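You operate a simulated robot arm through the tools that you are given. There is no shell and no other tool. Be economical: measure what you need, move in short steps, check, and stop when the job is done.

Carry out the task below with a simulated robot arm. There is one attempt and no reset: what you move stays moved.

JOB
Clear the old result, put the grey stick away and press EXIT.
Fine: wake the screen with the mouse first; the stick goes in the free slot of its rack.

It is judged by the outcome, as a careful person would: the job done as asked, and still so three seconds after it is handed in. It fails if anything else is knocked over, pushed out of place, dropped, spilled or broken.

ROBOT AND FRAMES
A 6-joint arm with a two-finger parallel gripper, fixed in place. Base frame: the origin is at the foot of the arm, x ahead of it, y to its left, z up; the work surface is at about z = 760. Units: mm, degrees, N and s.
With the tool pointing down near the work surface it reaches from about 300 to 740 mm from the base axis. Its first joint turns from -66.0 to 66.0 degrees. Payload 2.45 kg.
Tool frame: the origin (TCP) lies between the finger pads and is the grasp point; the fingertips stand 24 mm ahead of it; z points along the fingers, y is the line along which they close. Largest opening 68 mm; finger width 17, thickness 10; the body of the gripper, 40 by 70 mm, starts 41 mm behind the TCP.
Orientation is told as [roll, pitch, yaw] about the base's x, y, z axes, in that order, counted from this pose: with the fingers straight down and closing along the base's y, the tool's x points along the base's -x, its y along +y and its z along -z.

CONTROLS
- The arm moves only by the tool servo_tool. Its argument "targets" is one flat list of numbers, 7 for each row, row after row: the shift along the tool's x, y, z in mm, then the turn, a rotation vector about the tool's x, y, z in rad, then the gripper command, from -1 (fully open) to 1 (shut), values between in proportion. In form: [dx, dy, dz, wx, wy, wz, grip, dx, dy, dz, wx, wy, wz, grip, ...]. A call has 1 to 20 rows; each row shifts and turns the commanded pose from where the row before left it, along the tool's axes as they then stand. Rows are played at 5 a second. More than 50 mm and 8.6 degrees between two rows, or a gripper value outside its range, and nothing of the call is played. A pose out of reach is approached as far as the arm can. The call stops where the force on the tool passes 40 N (or 10 N more than at its start, if that is more) or the arm is blocked; 0.2 s more then pass. The fingers move at their own pace (about 108 mm/s each) and stop on an object; they squeeze with about 31 N. The grip force told is the motor's: it shows also when the fingers shut on nothing. Time passes only in rows, and 0.2 s behind the last, so rows that do not move let the fingers close. The reply holds the time, the measured pose of the TCP, the force on the tool along the base axes, the opening and the grip force, in the units named above and with some noise.
- Cameras (640 x 400 px; columns grow to the right, rows downward): "scene" is fixed at [179.9, 432.3, 1442.3]; the picture's right is [-0.72, -0.70, 0.00], its down [-0.47, 0.48, -0.74] and it looks along [0.52, -0.53, -0.67] (base axes); focal length 335 px, centre (320, 200). "wrist" rides on the gripper at [84, 11, -75] in the tool frame; the picture's right is [-0.13, 0.99, 0.00], its down [-0.60, -0.08, -0.79] and it looks along [-0.79, -0.10, 0.61] (tool axes); focal length 251 px, centre (320, 200). There is no depth. A picture from a camera that has moved, and an enlarged one, comes with that camera's place and axes in the base frame and with its lens. The place of the scene camera against the robot may be out by one fixed shift of up to 25 mm in any direction.
- snapshot(camera): a new picture of that camera. No time passes.
- close_up(camera, box): a new picture of the part [left, top, right, bottom] of that camera's present view, enlarged. No time passes.
- close_job(): hands the job in; it is judged then, once.

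Work in short steps. Places have to be worked out from the pictures, the camera data and where the tool is seen: move nearer, look again, correct. Check each grasp and each placing, and mend what went wrong. You have 120 turns and 68 pictures in all, those below and enlarged ones among them. Open the gripper and draw the arm clear of the work before you hand the job in, unless the task says otherwise; then end with one line.

The tools are called after "Emit:" as name(argument=value, ...) on one line, values as JSON. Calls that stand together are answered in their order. servo_tool: Moves the arm, as the interface text tells. Its arguments: {"type":"object","properties":{"targets":{"type":"array"}},"required":["targets"]} The other tools are called the same way: snapshot (camera) takes a picture; close_up (camera, box) takes an enlarged picture of a part of a camera's view; close_job () hands the job in.

At the start:

```text
t: 0.0
ee_pos: [435.6, -32.4, 1092.6]
tool_rot: [0.0, 0.0, -0.1]
force: [0.4, -0.2, 0.0]
opening: 68.1
gripper_force: 0.0
```

scene: 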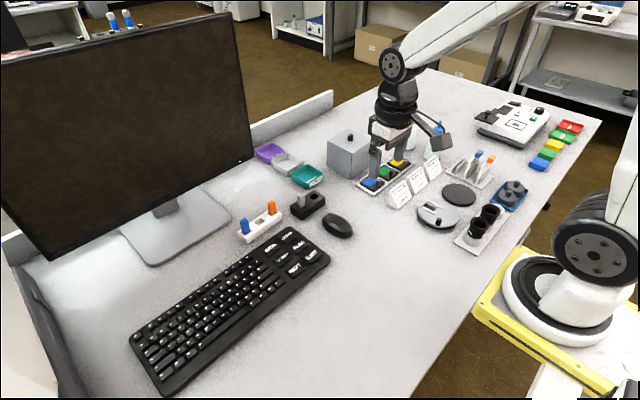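
wrist: 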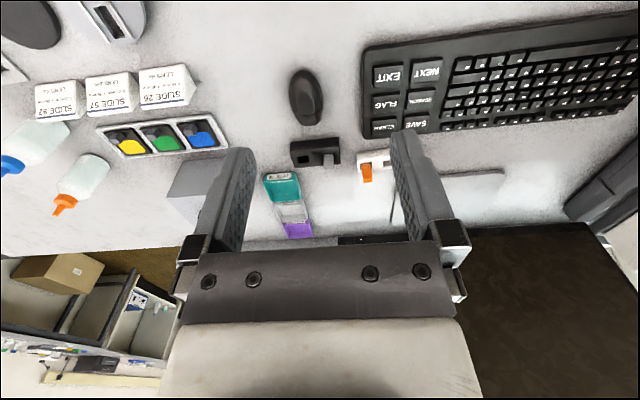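

The screen is dark, and there are a white rack with blue and orange sticks and a black block with a grey item next to the mouse. I'll look at these enlarged.

Emit:
close_up(camera="scene", box=[220, 170, 380, 270])

Emit:
close_up(camera="wrist", box=[250, 30, 450, 155])

Emit:
close_up(camera="wrist", box=[240, 110, 440, 235])

```text
4.00 times, centred on (300, 220) of scene
camera zoom: at [179.9, 432.3, 1442.3], right [-0.72, -0.7, 0.0], down [-0.47, 0.48, -0.74], along [0.52, -0.53, -0.67], focal length 1342 px, centre (400, 120)
```

zoom: 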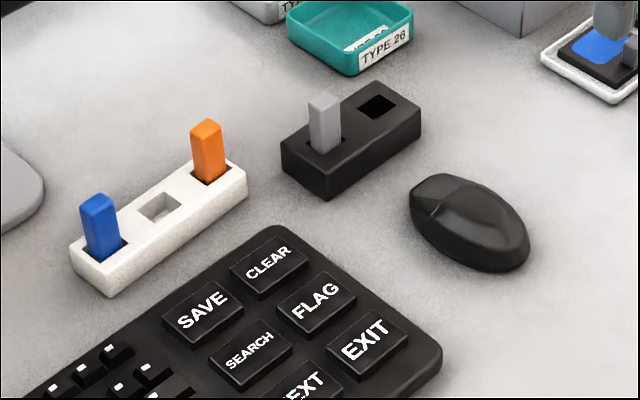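

```text
3.20 times, centred on (350, 92) of wrist
camera zoom: at [350.4, -21.1, 1167.9], right [0.13, 0.99, 0.0], down [0.6, -0.08, 0.79], along [0.79, -0.1, -0.61], focal length 805 px, centre (224, 544)
```

zoom: 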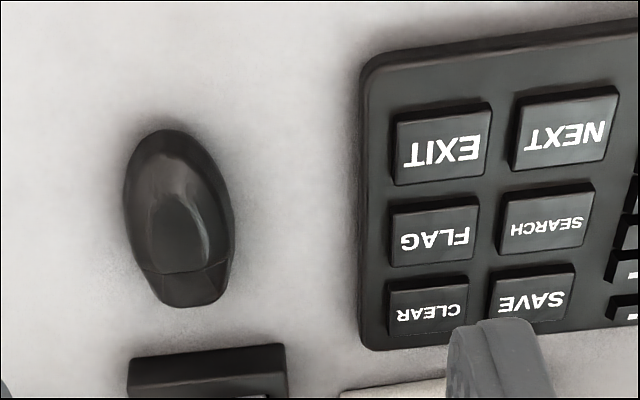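

```text
3.20 times, centred on (340, 172) of wrist
camera zoom: at [350.4, -21.1, 1167.9], right [0.13, 0.99, 0.0], down [0.6, -0.08, 0.79], along [0.79, -0.1, -0.61], focal length 805 px, centre (256, 288)
```

zoom: 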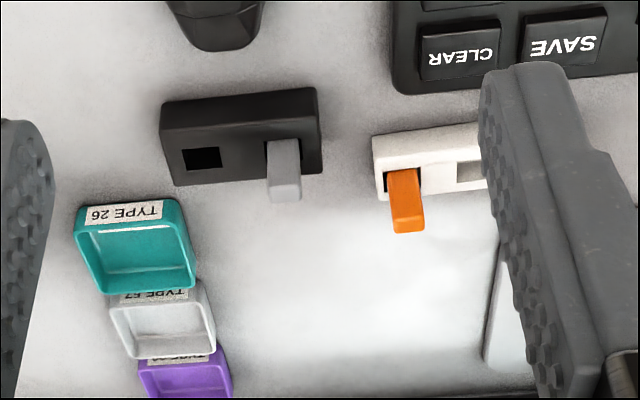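

The grey stick sits in the black dock, and the white rack has its middle slot free between blue and orange. I put the mouse at about (565, -70), CLEAR at about (645, 58) and EXIT at about (553, 57). I'll move above the mouse and look again.

Emit:
servo_tool(targets=[-32, -10, 48, 0, 0, 0, -1, -32, -10, 48, 0, 0, 0, -1, -32, -10, 48, 0, 0, 0, -1, -33, -8, 48, 0, 0, 0, -1, 0, 0, 0, 0, 0, 0, -1])

Emit:
snapshot(camera="wrist")

Emit:
snapshot(camera="scene")

```text
refused: row 1 steps farther than a row can; nothing moved
```

```text
62 pictures are left
camera wrist: at [350.4, -21.1, 1167.9], right [0.13, 0.99, 0.0], down [0.6, -0.08, 0.79], along [0.79, -0.1, -0.61], focal length 251 px, centre (320, 200)
```

wrist: 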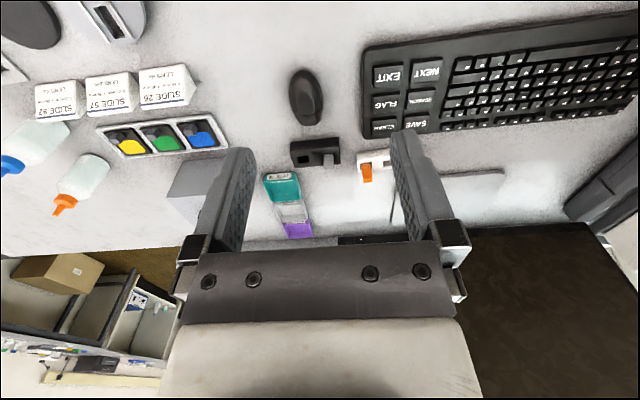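

```text
61 pictures are left
```

scene: 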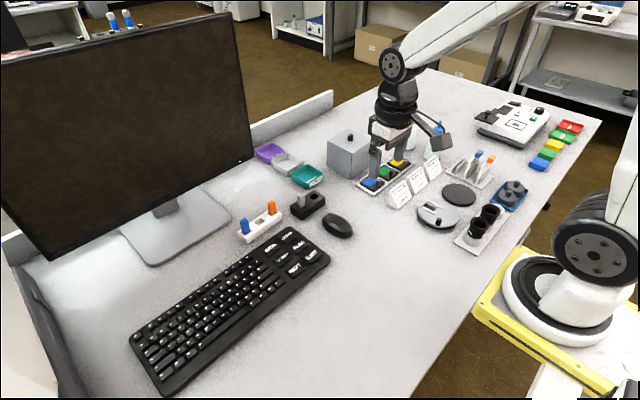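

The first row was too long (over 50 mm in total), so nothing moved. I'll repeat it with shorter rows.

Emit:
servo_tool(targets=[-26, -8, 38, 0, 0, 0, -1, -26, -8, 38, 0, 0, 0, -1, -26, -8, 38, 0, 0, 0, -1, -26, -7, 38, 0, 0, 0, -1, -25, -7, 38, 0, 0, 0, -1, 0, 0, 0, 0, 0, 0, -1, 0, 0, 0, 0, 0, 0, -1])

Emit:
snapshot(camera="wrist")

```text
t: 1.6
ee_pos: [562.0, -70.3, 902.5]
tool_rot: [0.0, 0.0, 0.0]
force: [-0.6, -1.0, -0.4]
opening: 68.2
gripper_force: 0.2
```

```text
60 pictures are left
camera wrist: at [478.6, -60.6, 976.8], right [0.13, 0.99, 0.0], down [0.6, -0.08, 0.79], along [0.79, -0.1, -0.61], focal length 251 px, centre (320, 200)
```

wrist: 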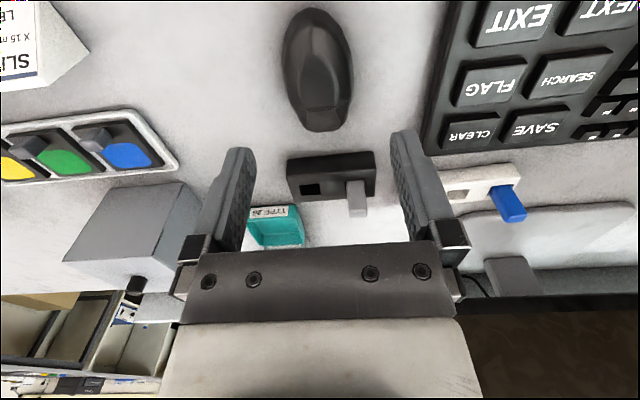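

The mouse is centred near (580, -75) and about 56 mm wide, and the area on its left side is free. I'll shut the fingers, go down at y = -124 beside the mouse, and then nudge it gently sideways.

Emit:
servo_tool(targets=[-9, -27, 0, 0, 0, 0, 1, -9, -27, 0, 0, 0, 0, 1, 0, 0, 35, 0, 0, 0, 1, 0, 0, 35, 0, 0, 0, 1, 0, 0, 25, 0, 0, 0, 1, 0, 0, 14, 0, 0, 0, 1, 0, 0, 0, 0, 0, 0, 1])

Emit:
snapshot(camera="wrist")

```text
t: 3.2
ee_pos: [580.6, -123.2, 794.5]
tool_rot: [0.0, 0.0, 0.0]
force: [-0.6, -0.3, -0.3]
opening: 0.0
gripper_force: 23.8
```

```text
59 pictures are left
camera wrist: at [496.8, -112.7, 869.1], right [0.13, 0.99, 0.0], down [0.6, -0.08, 0.79], along [0.79, -0.1, -0.61], focal length 251 px, centre (320, 200)
```

wrist: 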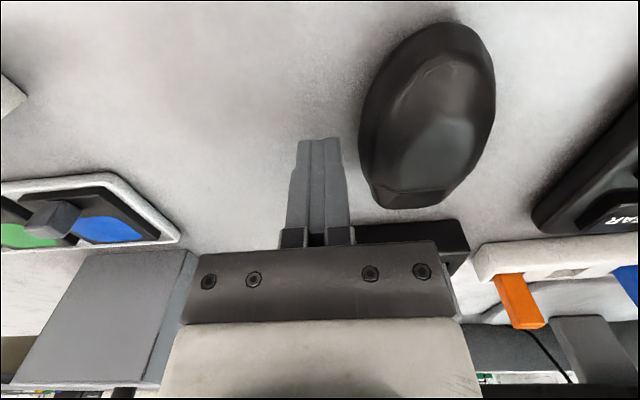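

The fingertips are beside the mouse with a gap of about 11 mm. I'll shift to the level of the mouse's middle and push it in small steps.

Emit:
servo_tool(targets=[10, 0, 0, 0, 0, 0, 1, 0, 5, 0, 0, 0, 0, 1, 0, 5, 0, 0, 0, 0, 1, 0, 5, 0, 0, 0, 0, 1, 0, 5, 0, 0, 0, 0, 1, 0, 5, 0, 0, 0, 0, 1, 0, 0, 0, 0, 0, 0, 1])

Emit:
snapshot(camera="scene")

```text
t: 4.8
ee_pos: [571.8, -97.4, 794.4]
tool_rot: [0.0, 0.0, 0.0]
force: [-0.4, 0.3, -0.2]
opening: 0.0
gripper_force: 24.0
```

```text
58 pictures are left
```

scene: 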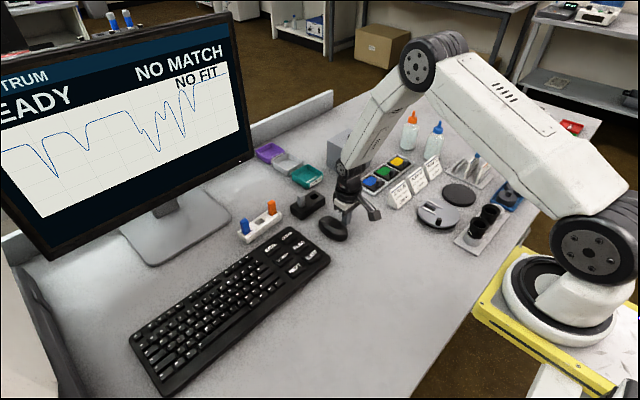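

The screen is awake and shows READY / NO MATCH. I'll back off, rise and hover over CLEAR.

Emit:
servo_tool(targets=[0, -6, 0, 0, 0, 0, 1, 0, 0, -40, 0, 0, 0, 1, 0, 0, -40, 0, 0, 0, 1, -18, 40, 0, 0, 0, 0, 1, -18, 40, 0, 0, 0, 0, 1, -18, 40, 0, 0, 0, 0, 1, -18, 40, 10, 0, 0, 0, 1, 0, 0, 0, 0, 0, 0, 1])

Emit:
snapshot(camera="wrist")

```text
t: 6.6
ee_pos: [643.0, 57.3, 863.2]
tool_rot: [0.0, 0.0, 0.0]
force: [0.1, 0.4, -0.3]
opening: 0.1
gripper_force: 23.5
```

```text
57 pictures are left
camera wrist: at [559.6, 68.0, 939.2], right [0.13, 0.99, 0.0], down [0.6, -0.08, 0.79], along [0.79, -0.1, -0.61], focal length 251 px, centre (320, 200)
```

wrist: 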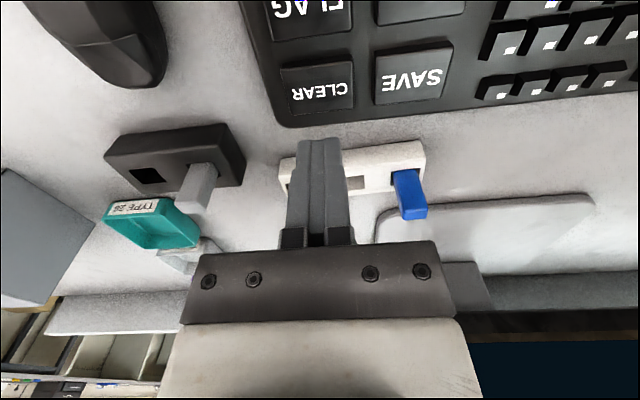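

The fingers are over CLEAR at about (643, 57). I'll go down and press in small steps.

Emit:
servo_tool(targets=[0, 0, 25, 0, 0, 0, 1, 0, 0, 20, 0, 0, 0, 1, 0, 0, 5, 0, 0, 0, 1, 0, 0, 0, 0, 0, 0, 1])

Emit:
close_up(camera="wrist", box=[220, 60, 420, 185])

```text
t: 7.6
ee_pos: [643.5, 55.3, 811.5]
tool_rot: [0.0, 0.1, 0.1]
force: [-0.8, -1.2, -0.1]
opening: 0.0
gripper_force: 23.5
```

```text
3.20 times, centred on (320, 122) of wrist
camera zoom: at [559.3, 66.9, 887.4], right [0.13, 0.99, 0.0], down [0.6, -0.08, 0.79], along [0.79, -0.1, -0.61], focal length 805 px, centre (320, 448)
```

zoom: 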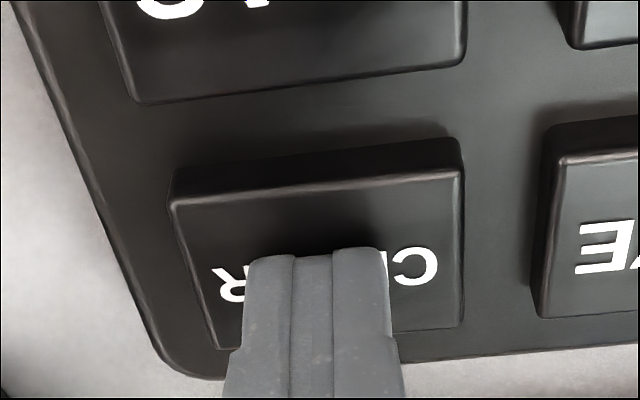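

The fingertips are just above the middle of CLEAR, so I'll press in 2 mm steps and then release.

Emit:
servo_tool(targets=[0, 0, 2, 0, 0, 0, 1, 0, 0, 2, 0, 0, 0, 1, 0, 0, 2, 0, 0, 0, 1, 0, 0, 2, 0, 0, 0, 1, 0, 0, 0, 0, 0, 0, 1])

Emit:
snapshot(camera="scene")

```text
t: 8.8
ee_pos: [643.6, 56.8, 806.0]
tool_rot: [-0.1, -0.1, 0.0]
force: [-4.8, 4.8, 14.6]
opening: 0.0
gripper_force: 23.6
```

```text
55 pictures are left
```

scene: 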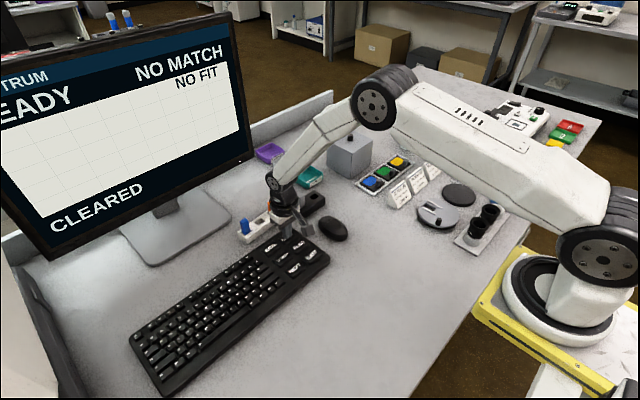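

The screen says CLEARED. I'll rise and move above the grey stick for a closer look.

Emit:
servo_tool(targets=[0, 0, -40, 0, 0, 0, 1, 0, 0, -45, 0, 0, 0, 1, 0, -35, -20, 0, 0, 0, 0, -10, -35, -5, 0, 0, 0, 0, -15, -33, 0, 0, 0, 0, 0, 0, 0, 0, 0, 0, 0, 0])

Emit:
snapshot(camera="wrist")

```text
t: 10.2
ee_pos: [667.3, -48.7, 916.2]
tool_rot: [0.0, 0.0, 0.0]
force: [-0.4, 1.1, 0.4]
opening: 34.2
gripper_force: 0.1
```

```text
54 pictures are left
camera wrist: at [583.9, -39.5, 990.7], right [0.13, 0.99, 0.0], down [0.6, -0.08, 0.79], along [0.79, -0.1, -0.61], focal length 251 px, centre (320, 200)
```

wrist: 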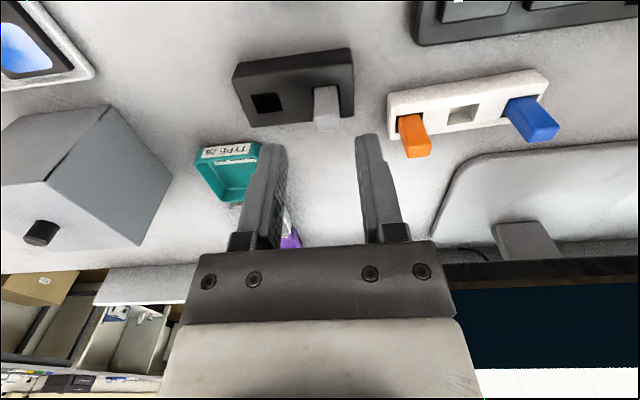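

Emit:
close_up(camera="wrist", box=[220, 30, 420, 155])

Emit:
close_up(camera="wrist", box=[375, 50, 575, 175])

```text
3.20 times, centred on (320, 92) of wrist
camera zoom: at [583.9, -39.5, 990.7], right [0.13, 0.99, 0.0], down [0.6, -0.08, 0.79], along [0.79, -0.1, -0.61], focal length 805 px, centre (320, 544)
```

zoom: 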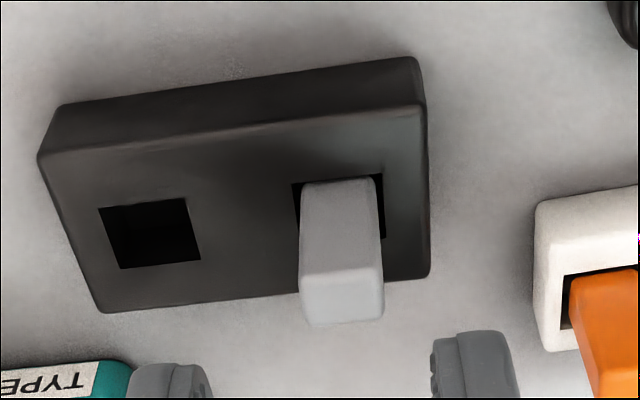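

```text
3.20 times, centred on (475, 112) of wrist
camera zoom: at [583.9, -39.5, 990.7], right [0.13, 0.99, 0.0], down [0.6, -0.08, 0.79], along [0.79, -0.1, -0.61], focal length 805 px, centre (-176, 480)
```

zoom: 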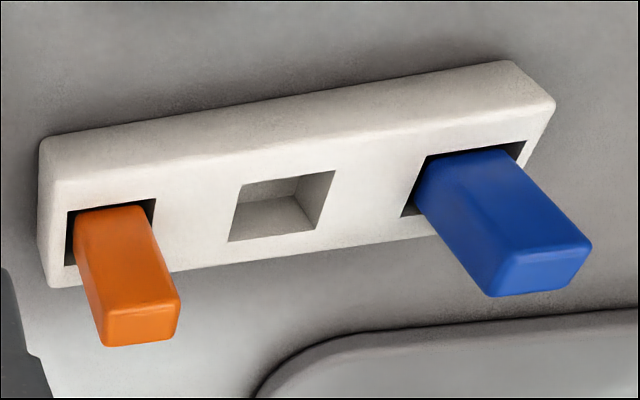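

The grey stick is about 20 mm wide and stands roughly at (705, -49) with its top at z ≈ 819. The dock is aligned with y. I'll move over the stick and come down partway to check.

Emit:
servo_tool(targets=[-19, 0, 20, 0, 0, 0, -0.2, -19, 0, 25, 0, 0, 0, -0.2, 0, 0, 15, 0, 0, 0, -0.2, 0, 0, 0, 0, 0, 0, -0.2])

Emit:
snapshot(camera="wrist")

```text
t: 11.2
ee_pos: [707.2, -47.7, 855.0]
tool_rot: [0.0, 0.0, 0.0]
force: [0.5, -0.3, 0.7]
opening: 40.9
gripper_force: 0.2
```

```text
51 pictures are left
camera wrist: at [622.4, -37.2, 929.8], right [0.13, 0.99, 0.0], down [0.6, -0.08, 0.79], along [0.79, -0.1, -0.61], focal length 251 px, centre (320, 200)
```

wrist: 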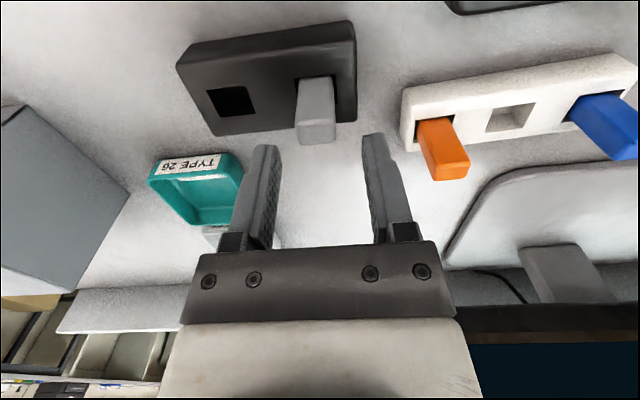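

The stick lies between the fingers, with its top at about (706, -49). I'll go down to z ≈ 809 and grip.

Emit:
servo_tool(targets=[1, -1.5, 20, 0, 0, 0, -0.2, 0, 0, 20, 0, 0, 0, -0.2, 0, 0, 6, 0, 0, 0, -0.2, 0, 0, 0, 0, 0, 0, -0.2])

Emit:
close_up(camera="wrist", box=[220, 110, 420, 235])

```text
t: 12.1
ee_pos: [705.1, -49.1, 813.4]
tool_rot: [0.0, 0.2, -0.1]
force: [-7.5, 0.8, 8.6]
opening: 40.7
gripper_force: 0.0
stopped in row 4: the force on the tool passed its limit (the readings are from after the stop); the commanded pose is now the measured one
```

```text
3.20 times, centred on (320, 172) of wrist
camera zoom: at [622.0, -38.2, 889.0], right [0.13, 0.99, 0.0], down [0.61, -0.08, 0.79], along [0.78, -0.1, -0.61], focal length 805 px, centre (320, 288)
```

zoom: 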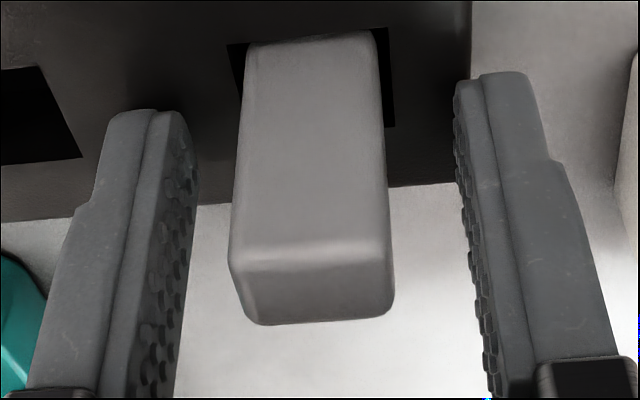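

The fingertips touched the dock top, so the dock top is at z ≈ 789. I'll back off 4 mm and close on the stick.

Emit:
servo_tool(targets=[0, 0, -4, 0, 0, 0, -0.2, 0, 0, 0, 0, 0, 0, 1, 0, 0, 0, 0, 0, 0, 1, 0, 0, 0, 0, 0, 0, 1])

Emit:
close_up(camera="wrist", box=[220, 110, 420, 235])

```text
t: 13.1
ee_pos: [707.2, -48.9, 817.9]
tool_rot: [0.0, 0.1, 0.0]
force: [-0.1, 1.4, 0.1]
opening: 19.0
gripper_force: 31.4
```

```text
3.20 times, centred on (320, 172) of wrist
camera zoom: at [621.9, -38.6, 891.7], right [0.13, 0.99, 0.0], down [0.61, -0.08, 0.79], along [0.79, -0.1, -0.61], focal length 805 px, centre (320, 288)
```

zoom: 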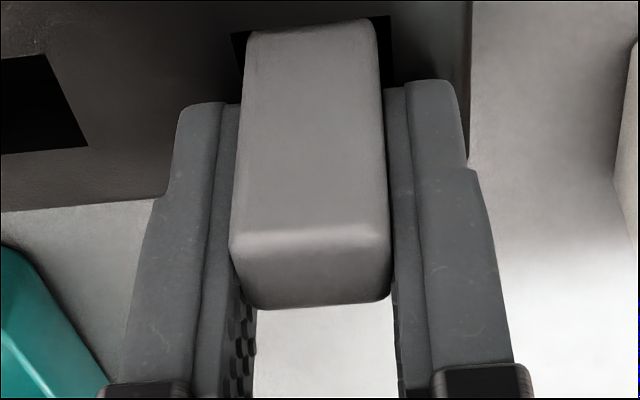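

The stick is held at 19 mm. I'll pull it straight up and look.

Emit:
servo_tool(targets=[0, 0, -10, 0, 0, 0, 1, 0, 0, -15, 0, 0, 0, 1, 0, 0, -20, 0, 0, 0, 1, 0, 0, -20, 0, 0, 0, 1, 0, 0, 0, 0, 0, 0, 1])

Emit:
snapshot(camera="wrist")

Emit:
snapshot(camera="scene")

```text
t: 14.3
ee_pos: [707.3, -48.7, 882.2]
tool_rot: [0.0, 0.1, 0.1]
force: [-0.9, 0.6, -0.2]
opening: 18.8
gripper_force: 30.9
```

```text
48 pictures are left
camera wrist: at [623.2, -38.3, 956.3], right [0.13, 0.99, 0.0], down [0.61, -0.08, 0.79], along [0.78, -0.1, -0.61], focal length 251 px, centre (320, 200)
```

wrist: 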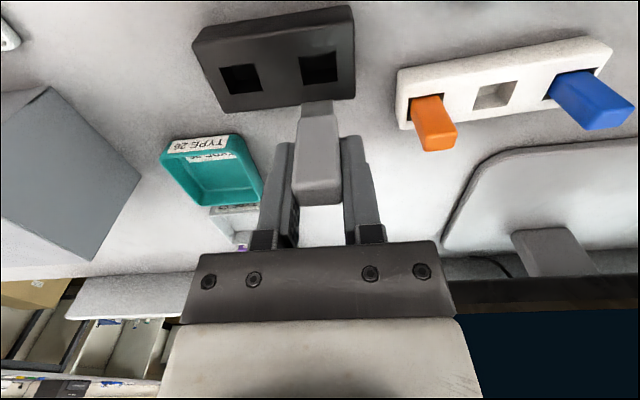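

```text
47 pictures are left
```

scene: 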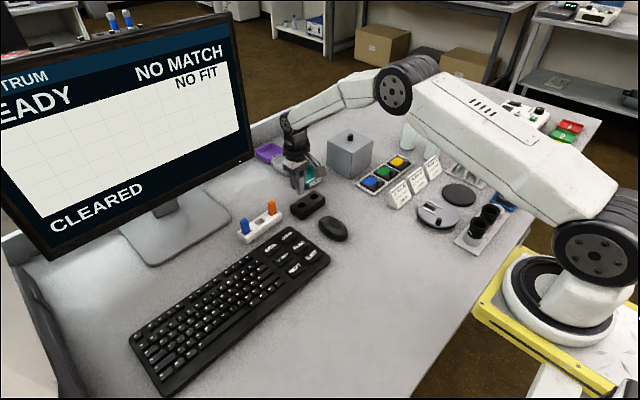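

The stick is out of the dock. I'll zoom in on the stick's lower end and the rack slot.

Emit:
close_up(camera="wrist", box=[250, 85, 410, 185])

Emit:
close_up(camera="wrist", box=[390, 30, 550, 130])

```text
4.00 times, centred on (330, 135) of wrist
camera zoom: at [623.2, -38.3, 956.3], right [0.13, 0.99, 0.0], down [0.61, -0.08, 0.79], along [0.78, -0.1, -0.61], focal length 1006 px, centre (280, 460)
```

zoom: 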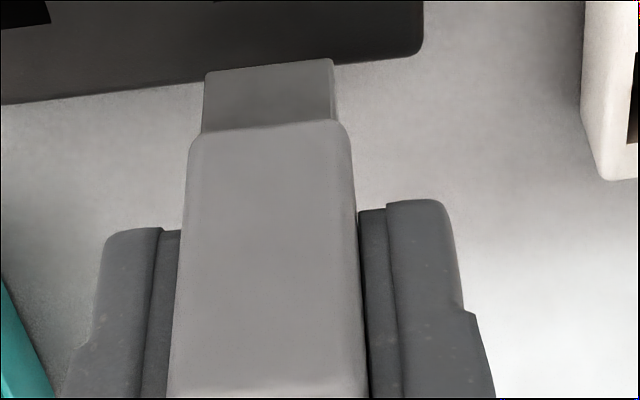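

```text
4.00 times, centred on (470, 80) of wrist
camera zoom: at [623.2, -38.3, 956.3], right [0.13, 0.99, 0.0], down [0.61, -0.08, 0.79], along [0.78, -0.1, -0.61], focal length 1006 px, centre (-280, 680)
```

zoom: 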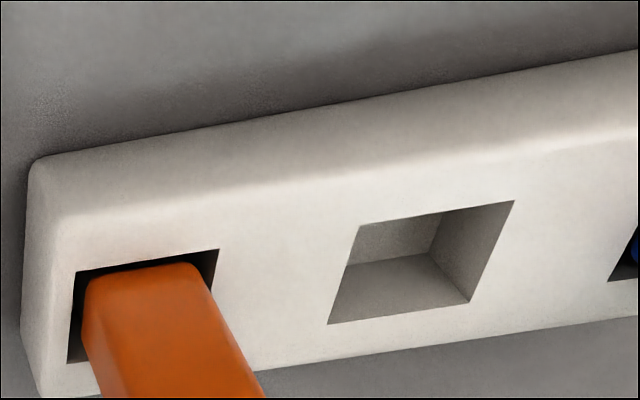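

The stick has a body plus a narrower plug. Its lowest point is about 56 mm below the TCP. I'll rise and move in front of the free slot to locate it precisely.

Emit:
servo_tool(targets=[0, 0, -25, 0, 0, 0, 1, 10, 30, 0, 0, 0, 0, 1, 10, 40, 0, 0, 0, 0, 1, 10, 40, 0, 0, 0, 0, 1, 0, 13, 0, 0, 0, 0, 1, 0, 0, 0, 0, 0, 0, 1])

Emit:
snapshot(camera="wrist")

Emit:
close_up(camera="wrist", box=[240, 30, 400, 130])

```text
t: 15.7
ee_pos: [677.8, 75.6, 909.0]
tool_rot: [0.0, 0.1, 0.0]
force: [0.7, -0.7, -0.3]
opening: 19.0
gripper_force: 31.3
```

```text
44 pictures are left
camera wrist: at [593.4, 86.0, 983.4], right [0.13, 0.99, 0.0], down [0.61, -0.08, 0.79], along [0.79, -0.1, -0.61], focal length 251 px, centre (320, 200)
```

wrist: 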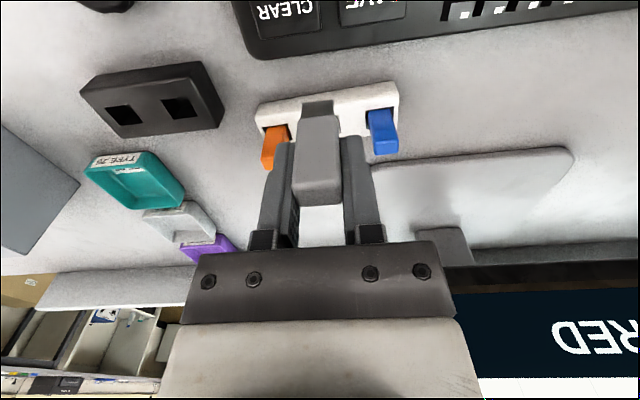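

```text
4.00 times, centred on (320, 80) of wrist
camera zoom: at [593.4, 86.0, 983.4], right [0.13, 0.99, 0.0], down [0.61, -0.08, 0.79], along [0.79, -0.1, -0.61], focal length 1006 px, centre (320, 680)
```

zoom: 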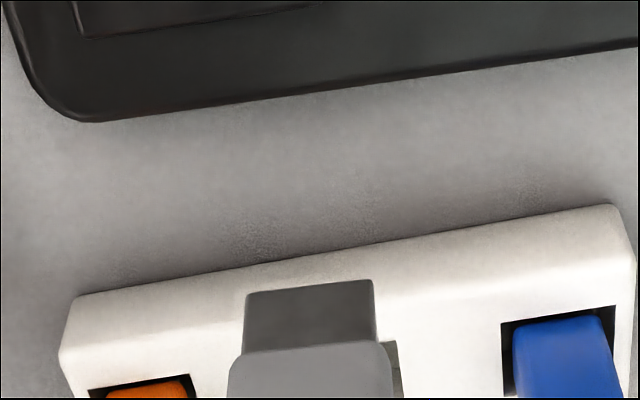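

I work out the free slot's centre at about (738, 74), with the rack top at z ≈ 785 and a yaw of about +2.5°. The stick's centre sits about 6 mm on the near side of the TCP. I'll move above the slot, staying higher than the neighbouring sticks.

Emit:
servo_tool(targets=[-22, -0.5, 0, 0, 0, -0.044, 1, -22, -0.5, 0, 0, 0, 0, 1, -20, -1, 10, 0, 0, 0, 1, 0, 0, 0, 0, 0, 0, 1])

Emit:
snapshot(camera="wrist")

Emit:
close_up(camera="wrist", box=[240, 80, 400, 180])

Emit:
close_up(camera="scene", box=[220, 140, 348, 220])

```text
t: 16.7
ee_pos: [739.8, 73.7, 896.9]
tool_rot: [0.0, 0.0, 2.5]
force: [-1.0, -0.5, 1.0]
opening: 18.9
gripper_force: 31.5
```

```text
42 pictures are left
camera wrist: at [655.1, 81.3, 971.7], right [0.09, 1.0, 0.0], down [0.61, -0.05, 0.79], along [0.79, -0.07, -0.61], focal length 251 px, centre (320, 200)
```

wrist: 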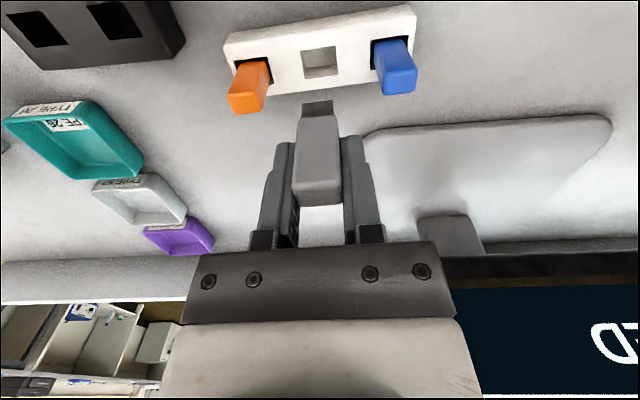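

```text
4.00 times, centred on (320, 130) of wrist
camera zoom: at [655.1, 81.3, 971.7], right [0.09, 1.0, 0.0], down [0.61, -0.05, 0.79], along [0.79, -0.07, -0.61], focal length 1006 px, centre (320, 480)
```

zoom: 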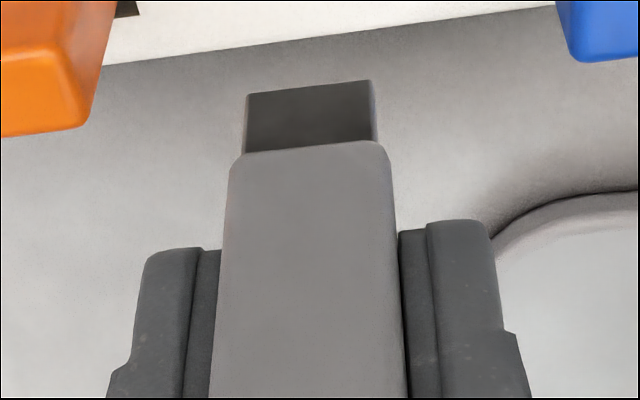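

```text
5.00 times, centred on (284, 180) of scene
camera zoom: at [179.9, 432.3, 1442.3], right [-0.72, -0.7, 0.0], down [-0.47, 0.48, -0.74], along [0.52, -0.53, -0.67], focal length 1677 px, centre (500, 300)
```

zoom: 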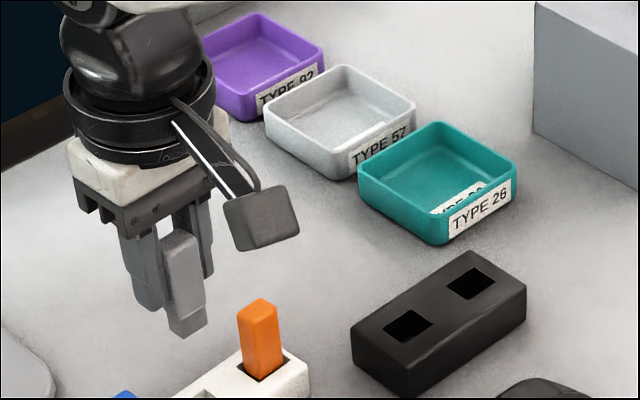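

I reached x ≈ 740, and the slot measures (737, 74) from this view. The stick still needs about 3–4 mm more in x. I'll correct that and go down to just above the slot.

Emit:
servo_tool(targets=[-3, 0, 15, 0, 0, 0, 1, 0, 0, 20, 0, 0, 0, 1, 0, 0, 15, 0, 0, 0, 1, 0, 0, 8, 0, 0, 0, 1, 0, 0, 0, 0, 0, 0, 1])

Emit:
close_up(camera="wrist", box=[230, 60, 422, 180])

Emit:
close_up(camera="scene", box=[220, 170, 316, 230])

```text
t: 17.9
ee_pos: [744.2, 75.4, 840.0]
tool_rot: [0.0, 0.1, 2.5]
force: [0.0, 0.2, -0.8]
opening: 18.8
gripper_force: 31.5
```

```text
3.33 times, centred on (326, 120) of wrist
camera zoom: at [659.6, 81.7, 914.0], right [0.09, 1.0, 0.0], down [0.61, -0.05, 0.79], along [0.79, -0.07, -0.61], focal length 838 px, centre (300, 467)
```

zoom: 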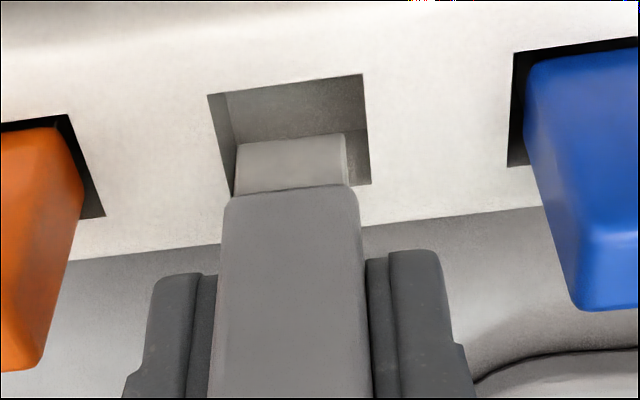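

```text
6.67 times, centred on (268, 200) of scene
camera zoom: at [179.9, 432.3, 1442.3], right [-0.72, -0.7, 0.0], down [-0.47, 0.48, -0.74], along [0.52, -0.53, -0.67], focal length 2236 px, centre (667, 200)
```

zoom: 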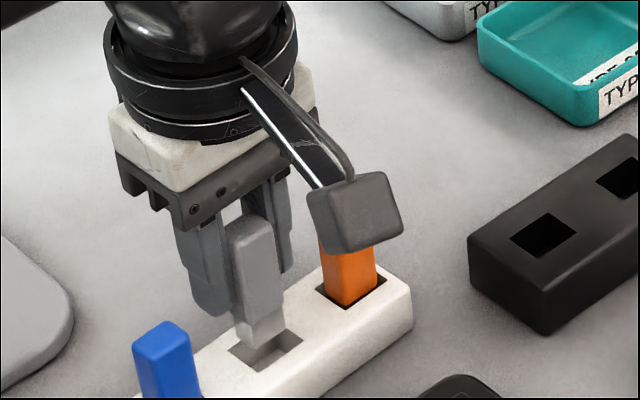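

The plug hangs right over the slot, with x and y matching to within about 1 mm. I'll lower it in small steps and watch the force.

Emit:
servo_tool(targets=[0, -0.5, 4, 0, 0, 0, 1, 0, 0, 4, 0, 0, 0, 1, 0, 0, 3, 0, 0, 0, 1, 0, 0, 3, 0, 0, 0, 1, 0, 0, 0, 0, 0, 0, 1])

Emit:
close_up(camera="wrist", box=[230, 60, 422, 180])

```text
t: 19.1
ee_pos: [742.3, 73.8, 824.7]
tool_rot: [0.0, 0.1, 2.5]
force: [-1.1, -0.2, -0.2]
opening: 18.8
gripper_force: 30.9
```

```text
3.33 times, centred on (326, 120) of wrist
camera zoom: at [658.8, 80.8, 899.8], right [0.09, 1.0, 0.0], down [0.61, -0.05, 0.79], along [0.79, -0.07, -0.61], focal length 838 px, centre (300, 467)
```

zoom: 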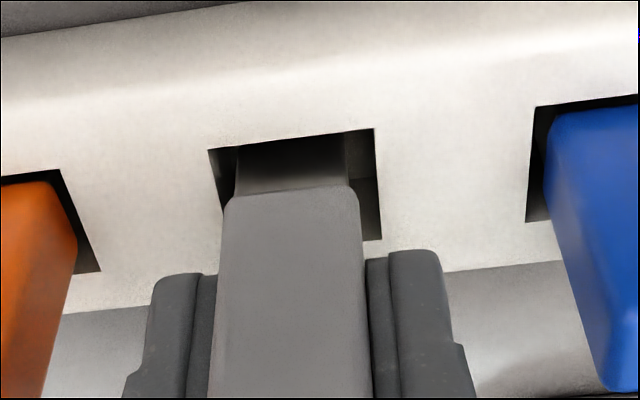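

The plug is entering the slot freely. I'll continue down slowly.

Emit:
servo_tool(targets=[0, 0, 2, 0, 0, 0, 1, 0, 0, 2, 0, 0, 0, 1, 0, 0, 2, 0, 0, 0, 1, 0, 0, 2, 0, 0, 0, 1, 0, 0, 0, 0, 0, 0, 1])

Emit:
close_up(camera="wrist", box=[230, 60, 422, 180])

```text
t: 20.3
ee_pos: [744.9, 73.4, 815.6]
tool_rot: [-0.1, 0.1, 2.5]
force: [0.6, -0.1, 0.2]
opening: 19.0
gripper_force: 31.1
```

```text
3.33 times, centred on (326, 120) of wrist
camera zoom: at [659.5, 80.6, 891.4], right [0.09, 1.0, 0.0], down [0.61, -0.05, 0.79], along [0.79, -0.07, -0.61], focal length 838 px, centre (300, 467)
```

zoom: 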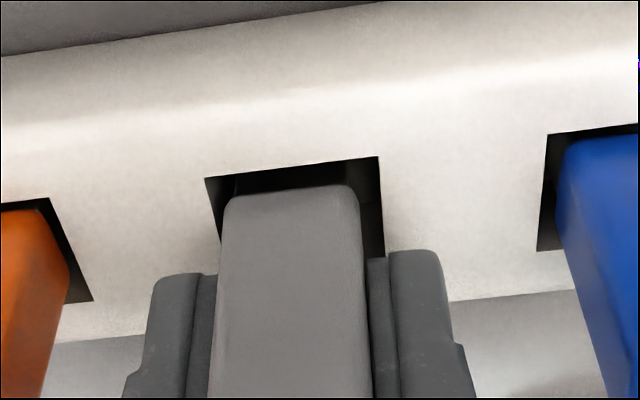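

Still no contact, and the body is well centred in the slot. I'll lower a little more in 1 mm steps.

Emit:
servo_tool(targets=[0, 0, 1, 0, 0, 0, 1, 0, 0, 1, 0, 0, 0, 1, 0, 0, 1, 0, 0, 0, 1, 0, 0, 1, 0, 0, 0, 1, 0, 0, 0, 0, 0, 0, 1])

Emit:
close_up(camera="wrist", box=[230, 60, 422, 180])

Emit:
close_up(camera="scene", box=[220, 170, 316, 230])

```text
t: 21.5
ee_pos: [743.6, 72.2, 814.6]
tool_rot: [0.0, 0.0, 2.5]
force: [-1.1, -0.6, 5.9]
opening: 19.0
gripper_force: 30.9
```

```text
3.33 times, centred on (326, 120) of wrist
camera zoom: at [658.7, 80.7, 888.9], right [0.09, 1.0, 0.0], down [0.61, -0.05, 0.79], along [0.79, -0.07, -0.61], focal length 838 px, centre (300, 467)
```

zoom: 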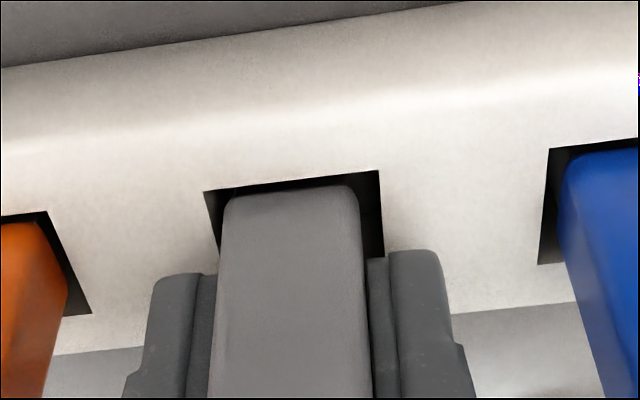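

```text
6.67 times, centred on (268, 200) of scene
camera zoom: at [179.7, 432.3, 1442.3], right [-0.72, -0.7, 0.0], down [-0.47, 0.48, -0.74], along [0.52, -0.53, -0.67], focal length 2236 px, centre (667, 200)
```

zoom: 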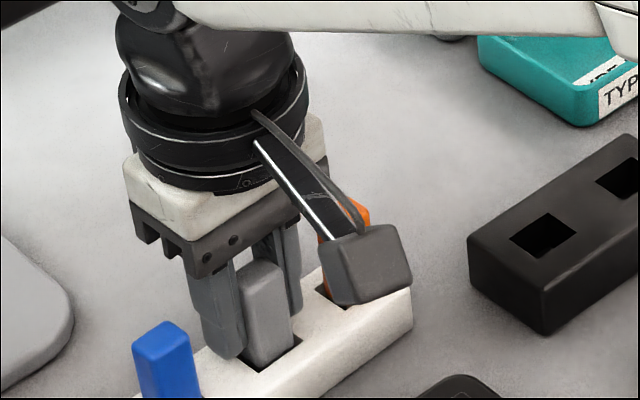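

A 6 N contact at the same depth as in the dock shows the stick is seated. I'll release it gently and rise.

Emit:
servo_tool(targets=[0, 0, -1.5, 0, 0, 0, 0.4, 0, 0, 0, 0, 0, 0, 0, 0, 0, 0, 0, 0, 0, 0, 0, 0, -20, 0, 0, 0, 0, 0, 0, -30, 0, 0, 0, 0, 0, 0, -30, 0, 0, 0, 0, 0, 0, 0, 0, 0, 0, 0])

Emit:
snapshot(camera="wrist")

Emit:
close_up(camera="scene", box=[220, 170, 316, 230])

```text
t: 23.1
ee_pos: [743.8, 73.2, 894.8]
tool_rot: [0.0, 0.2, 2.5]
force: [-0.3, -0.1, -1.5]
opening: 33.9
gripper_force: 0.0
```

```text
33 pictures are left
camera wrist: at [659.1, 81.1, 970.4], right [0.09, 1.0, 0.0], down [0.61, -0.05, 0.79], along [0.79, -0.07, -0.61], focal length 251 px, centre (320, 200)
```

wrist: 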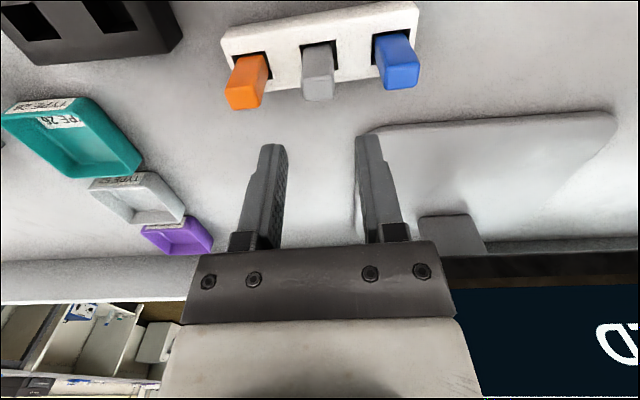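

```text
6.67 times, centred on (268, 200) of scene
camera zoom: at [179.9, 432.3, 1442.3], right [-0.72, -0.7, 0.0], down [-0.47, 0.48, -0.74], along [0.52, -0.53, -0.67], focal length 2236 px, centre (667, 200)
```

zoom: 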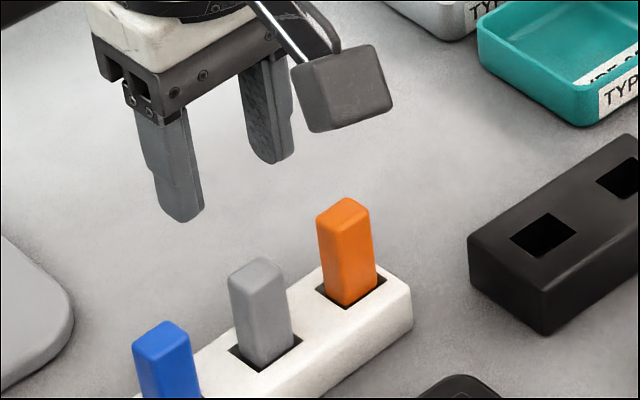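

The grey stick stands in the middle slot like its neighbours. Next I'll shut the fingers and move above EXIT, at about (553, 57).

Emit:
servo_tool(targets=[40, -3, 0, 0, 0, 0.044, 1, 40, -3, 0, 0, 0, 0, 1, 40, -3, 0, 0, 0, 0, 1, 40, -4, 0, 0, 0, 0, 1, 30, -3, 25, 0, 0, 0, 1, 0, 0, 10, 0, 0, 0, 1, 0, 0, 0, 0, 0, 0, 1])

Emit:
snapshot(camera="wrist")

Emit:
snapshot(camera="scene")

```text
t: 24.7
ee_pos: [553.0, 55.5, 860.6]
tool_rot: [0.1, 0.1, 0.0]
force: [0.1, 0.7, -0.7]
opening: 0.0
gripper_force: 23.6
```

```text
31 pictures are left
camera wrist: at [469.8, 66.3, 935.4], right [0.13, 0.99, 0.0], down [0.61, -0.08, 0.79], along [0.79, -0.1, -0.61], focal length 251 px, centre (320, 200)
```

wrist: 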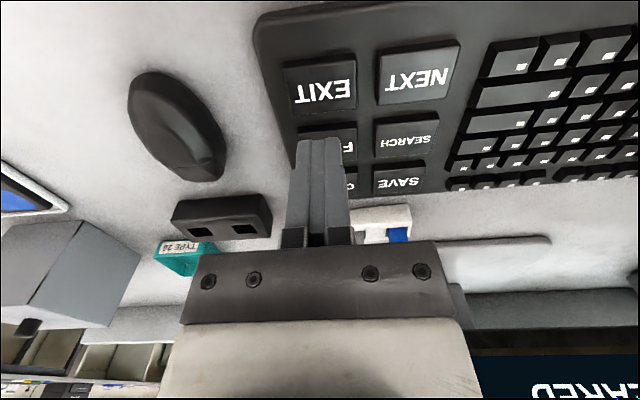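

```text
30 pictures are left
```

scene: 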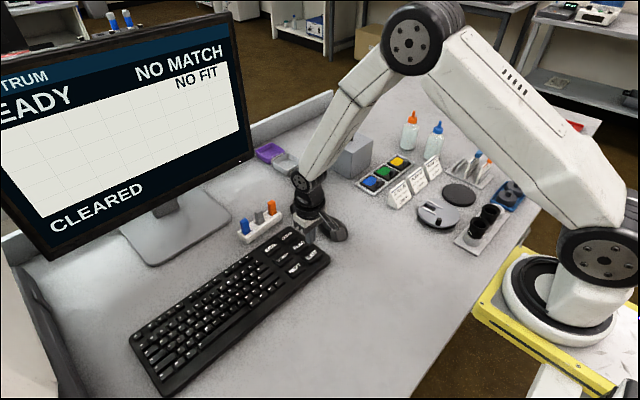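

EXIT lies under the fingers just as CLEAR did, and the screen is still awake. I'll descend and check above the key.

Emit:
servo_tool(targets=[0, 0, 25, 0, 0, 0, 1, 0, 0, 20, 0, 0, 0, 1, 0, 1, 3, 0, 0, 0, 1, 0, 0, 0, 0, 0, 0, 1])

Emit:
close_up(camera="wrist", box=[220, 60, 420, 185])

```text
t: 25.7
ee_pos: [553.5, 56.1, 812.2]
tool_rot: [0.1, 0.1, 0.0]
force: [0.2, -0.1, 0.4]
opening: 0.2
gripper_force: 24.0
```

```text
3.20 times, centred on (320, 122) of wrist
camera zoom: at [469.5, 66.6, 886.7], right [0.13, 0.99, 0.0], down [0.61, -0.08, 0.79], along [0.79, -0.1, -0.61], focal length 805 px, centre (320, 448)
```

zoom: 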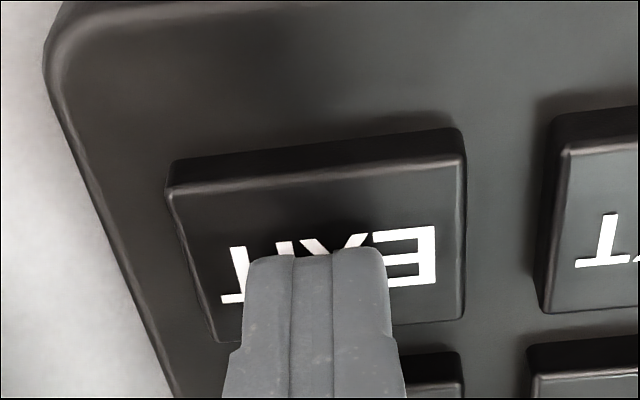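

The fingertips are centred over EXIT. I'll press in 2 mm steps.

Emit:
servo_tool(targets=[1, 0, 2, 0, 0, 0, 1, 0, 0, 2, 0, 0, 0, 1, 0, 0, 2, 0, 0, 0, 1, 0, 0, 2, 0, 0, 0, 1, 0, 0, 0, 0, 0, 0, 1])

Emit:
snapshot(camera="scene")

```text
t: 26.9
ee_pos: [553.8, 56.0, 804.3]
tool_rot: [0.0, 0.0, 0.0]
force: [0.4, -9.5, 19.8]
opening: 0.0
gripper_force: 23.5
```

```text
28 pictures are left
```

scene: 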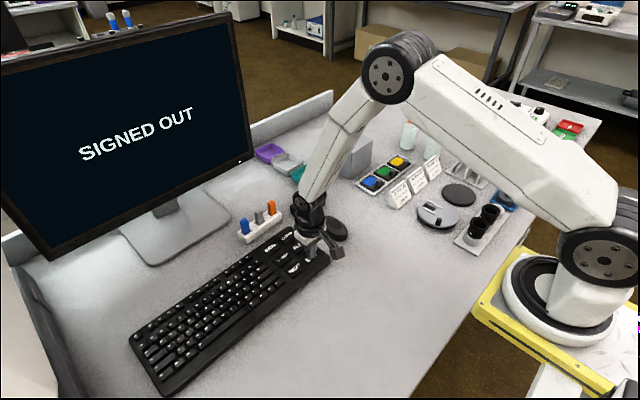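

The screen reads SIGNED OUT. I'll rise, draw clear, open the gripper and take a last look.

Emit:
servo_tool(targets=[0, 0, -30, 0, 0, 0, 1, 0, 0, -45, 0, 0, 0, 1, 0, 0, -45, 0, 0, 0, 0, 20, -20, -40, 0, 0, 0, -1, 20, -20, -40, 0, 0, 0, -1, 0, 0, 0, 0, 0, 0, -1, 0, 0, 0, 0, 0, 0, -1])

Emit:
snapshot(camera="scene")

Emit:
close_up(camera="scene", box=[210, 180, 370, 280])

```text
t: 28.5
ee_pos: [512.9, 15.6, 1000.8]
tool_rot: [0.0, 0.1, 0.0]
force: [-0.2, -0.2, -0.1]
opening: 68.2
gripper_force: 0.0
```

```text
27 pictures are left
```

scene: 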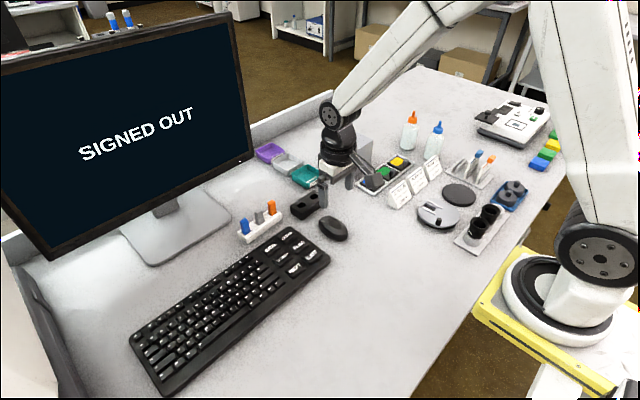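

```text
4.00 times, centred on (290, 230) of scene
camera zoom: at [179.9, 432.3, 1442.3], right [-0.72, -0.7, 0.0], down [-0.47, 0.48, -0.74], along [0.52, -0.53, -0.67], focal length 1342 px, centre (440, 80)
```

zoom: 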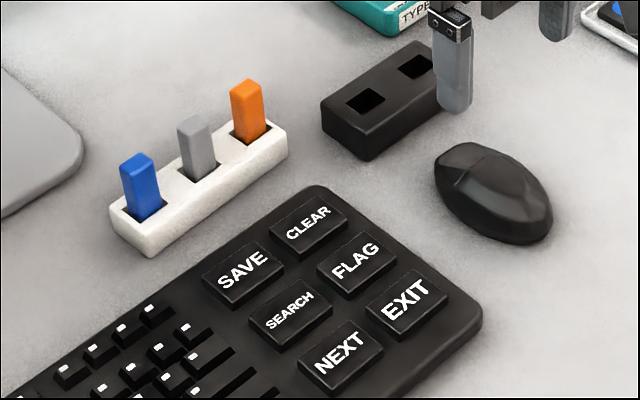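

Everything is in place: the screen shows SIGNED OUT, the grey stick is in the rack, the dock and rack haven't moved, and the arm is clear with the gripper open. I'll hand the job in.

Emit:
close_job()

```text
The job is handed in.
```

The job is done and handed in: I woke the screen with the mouse, cleared the old result, put the grey stick in the rack's free middle slot and pressed EXIT; the screen now reads SIGNED OUT.
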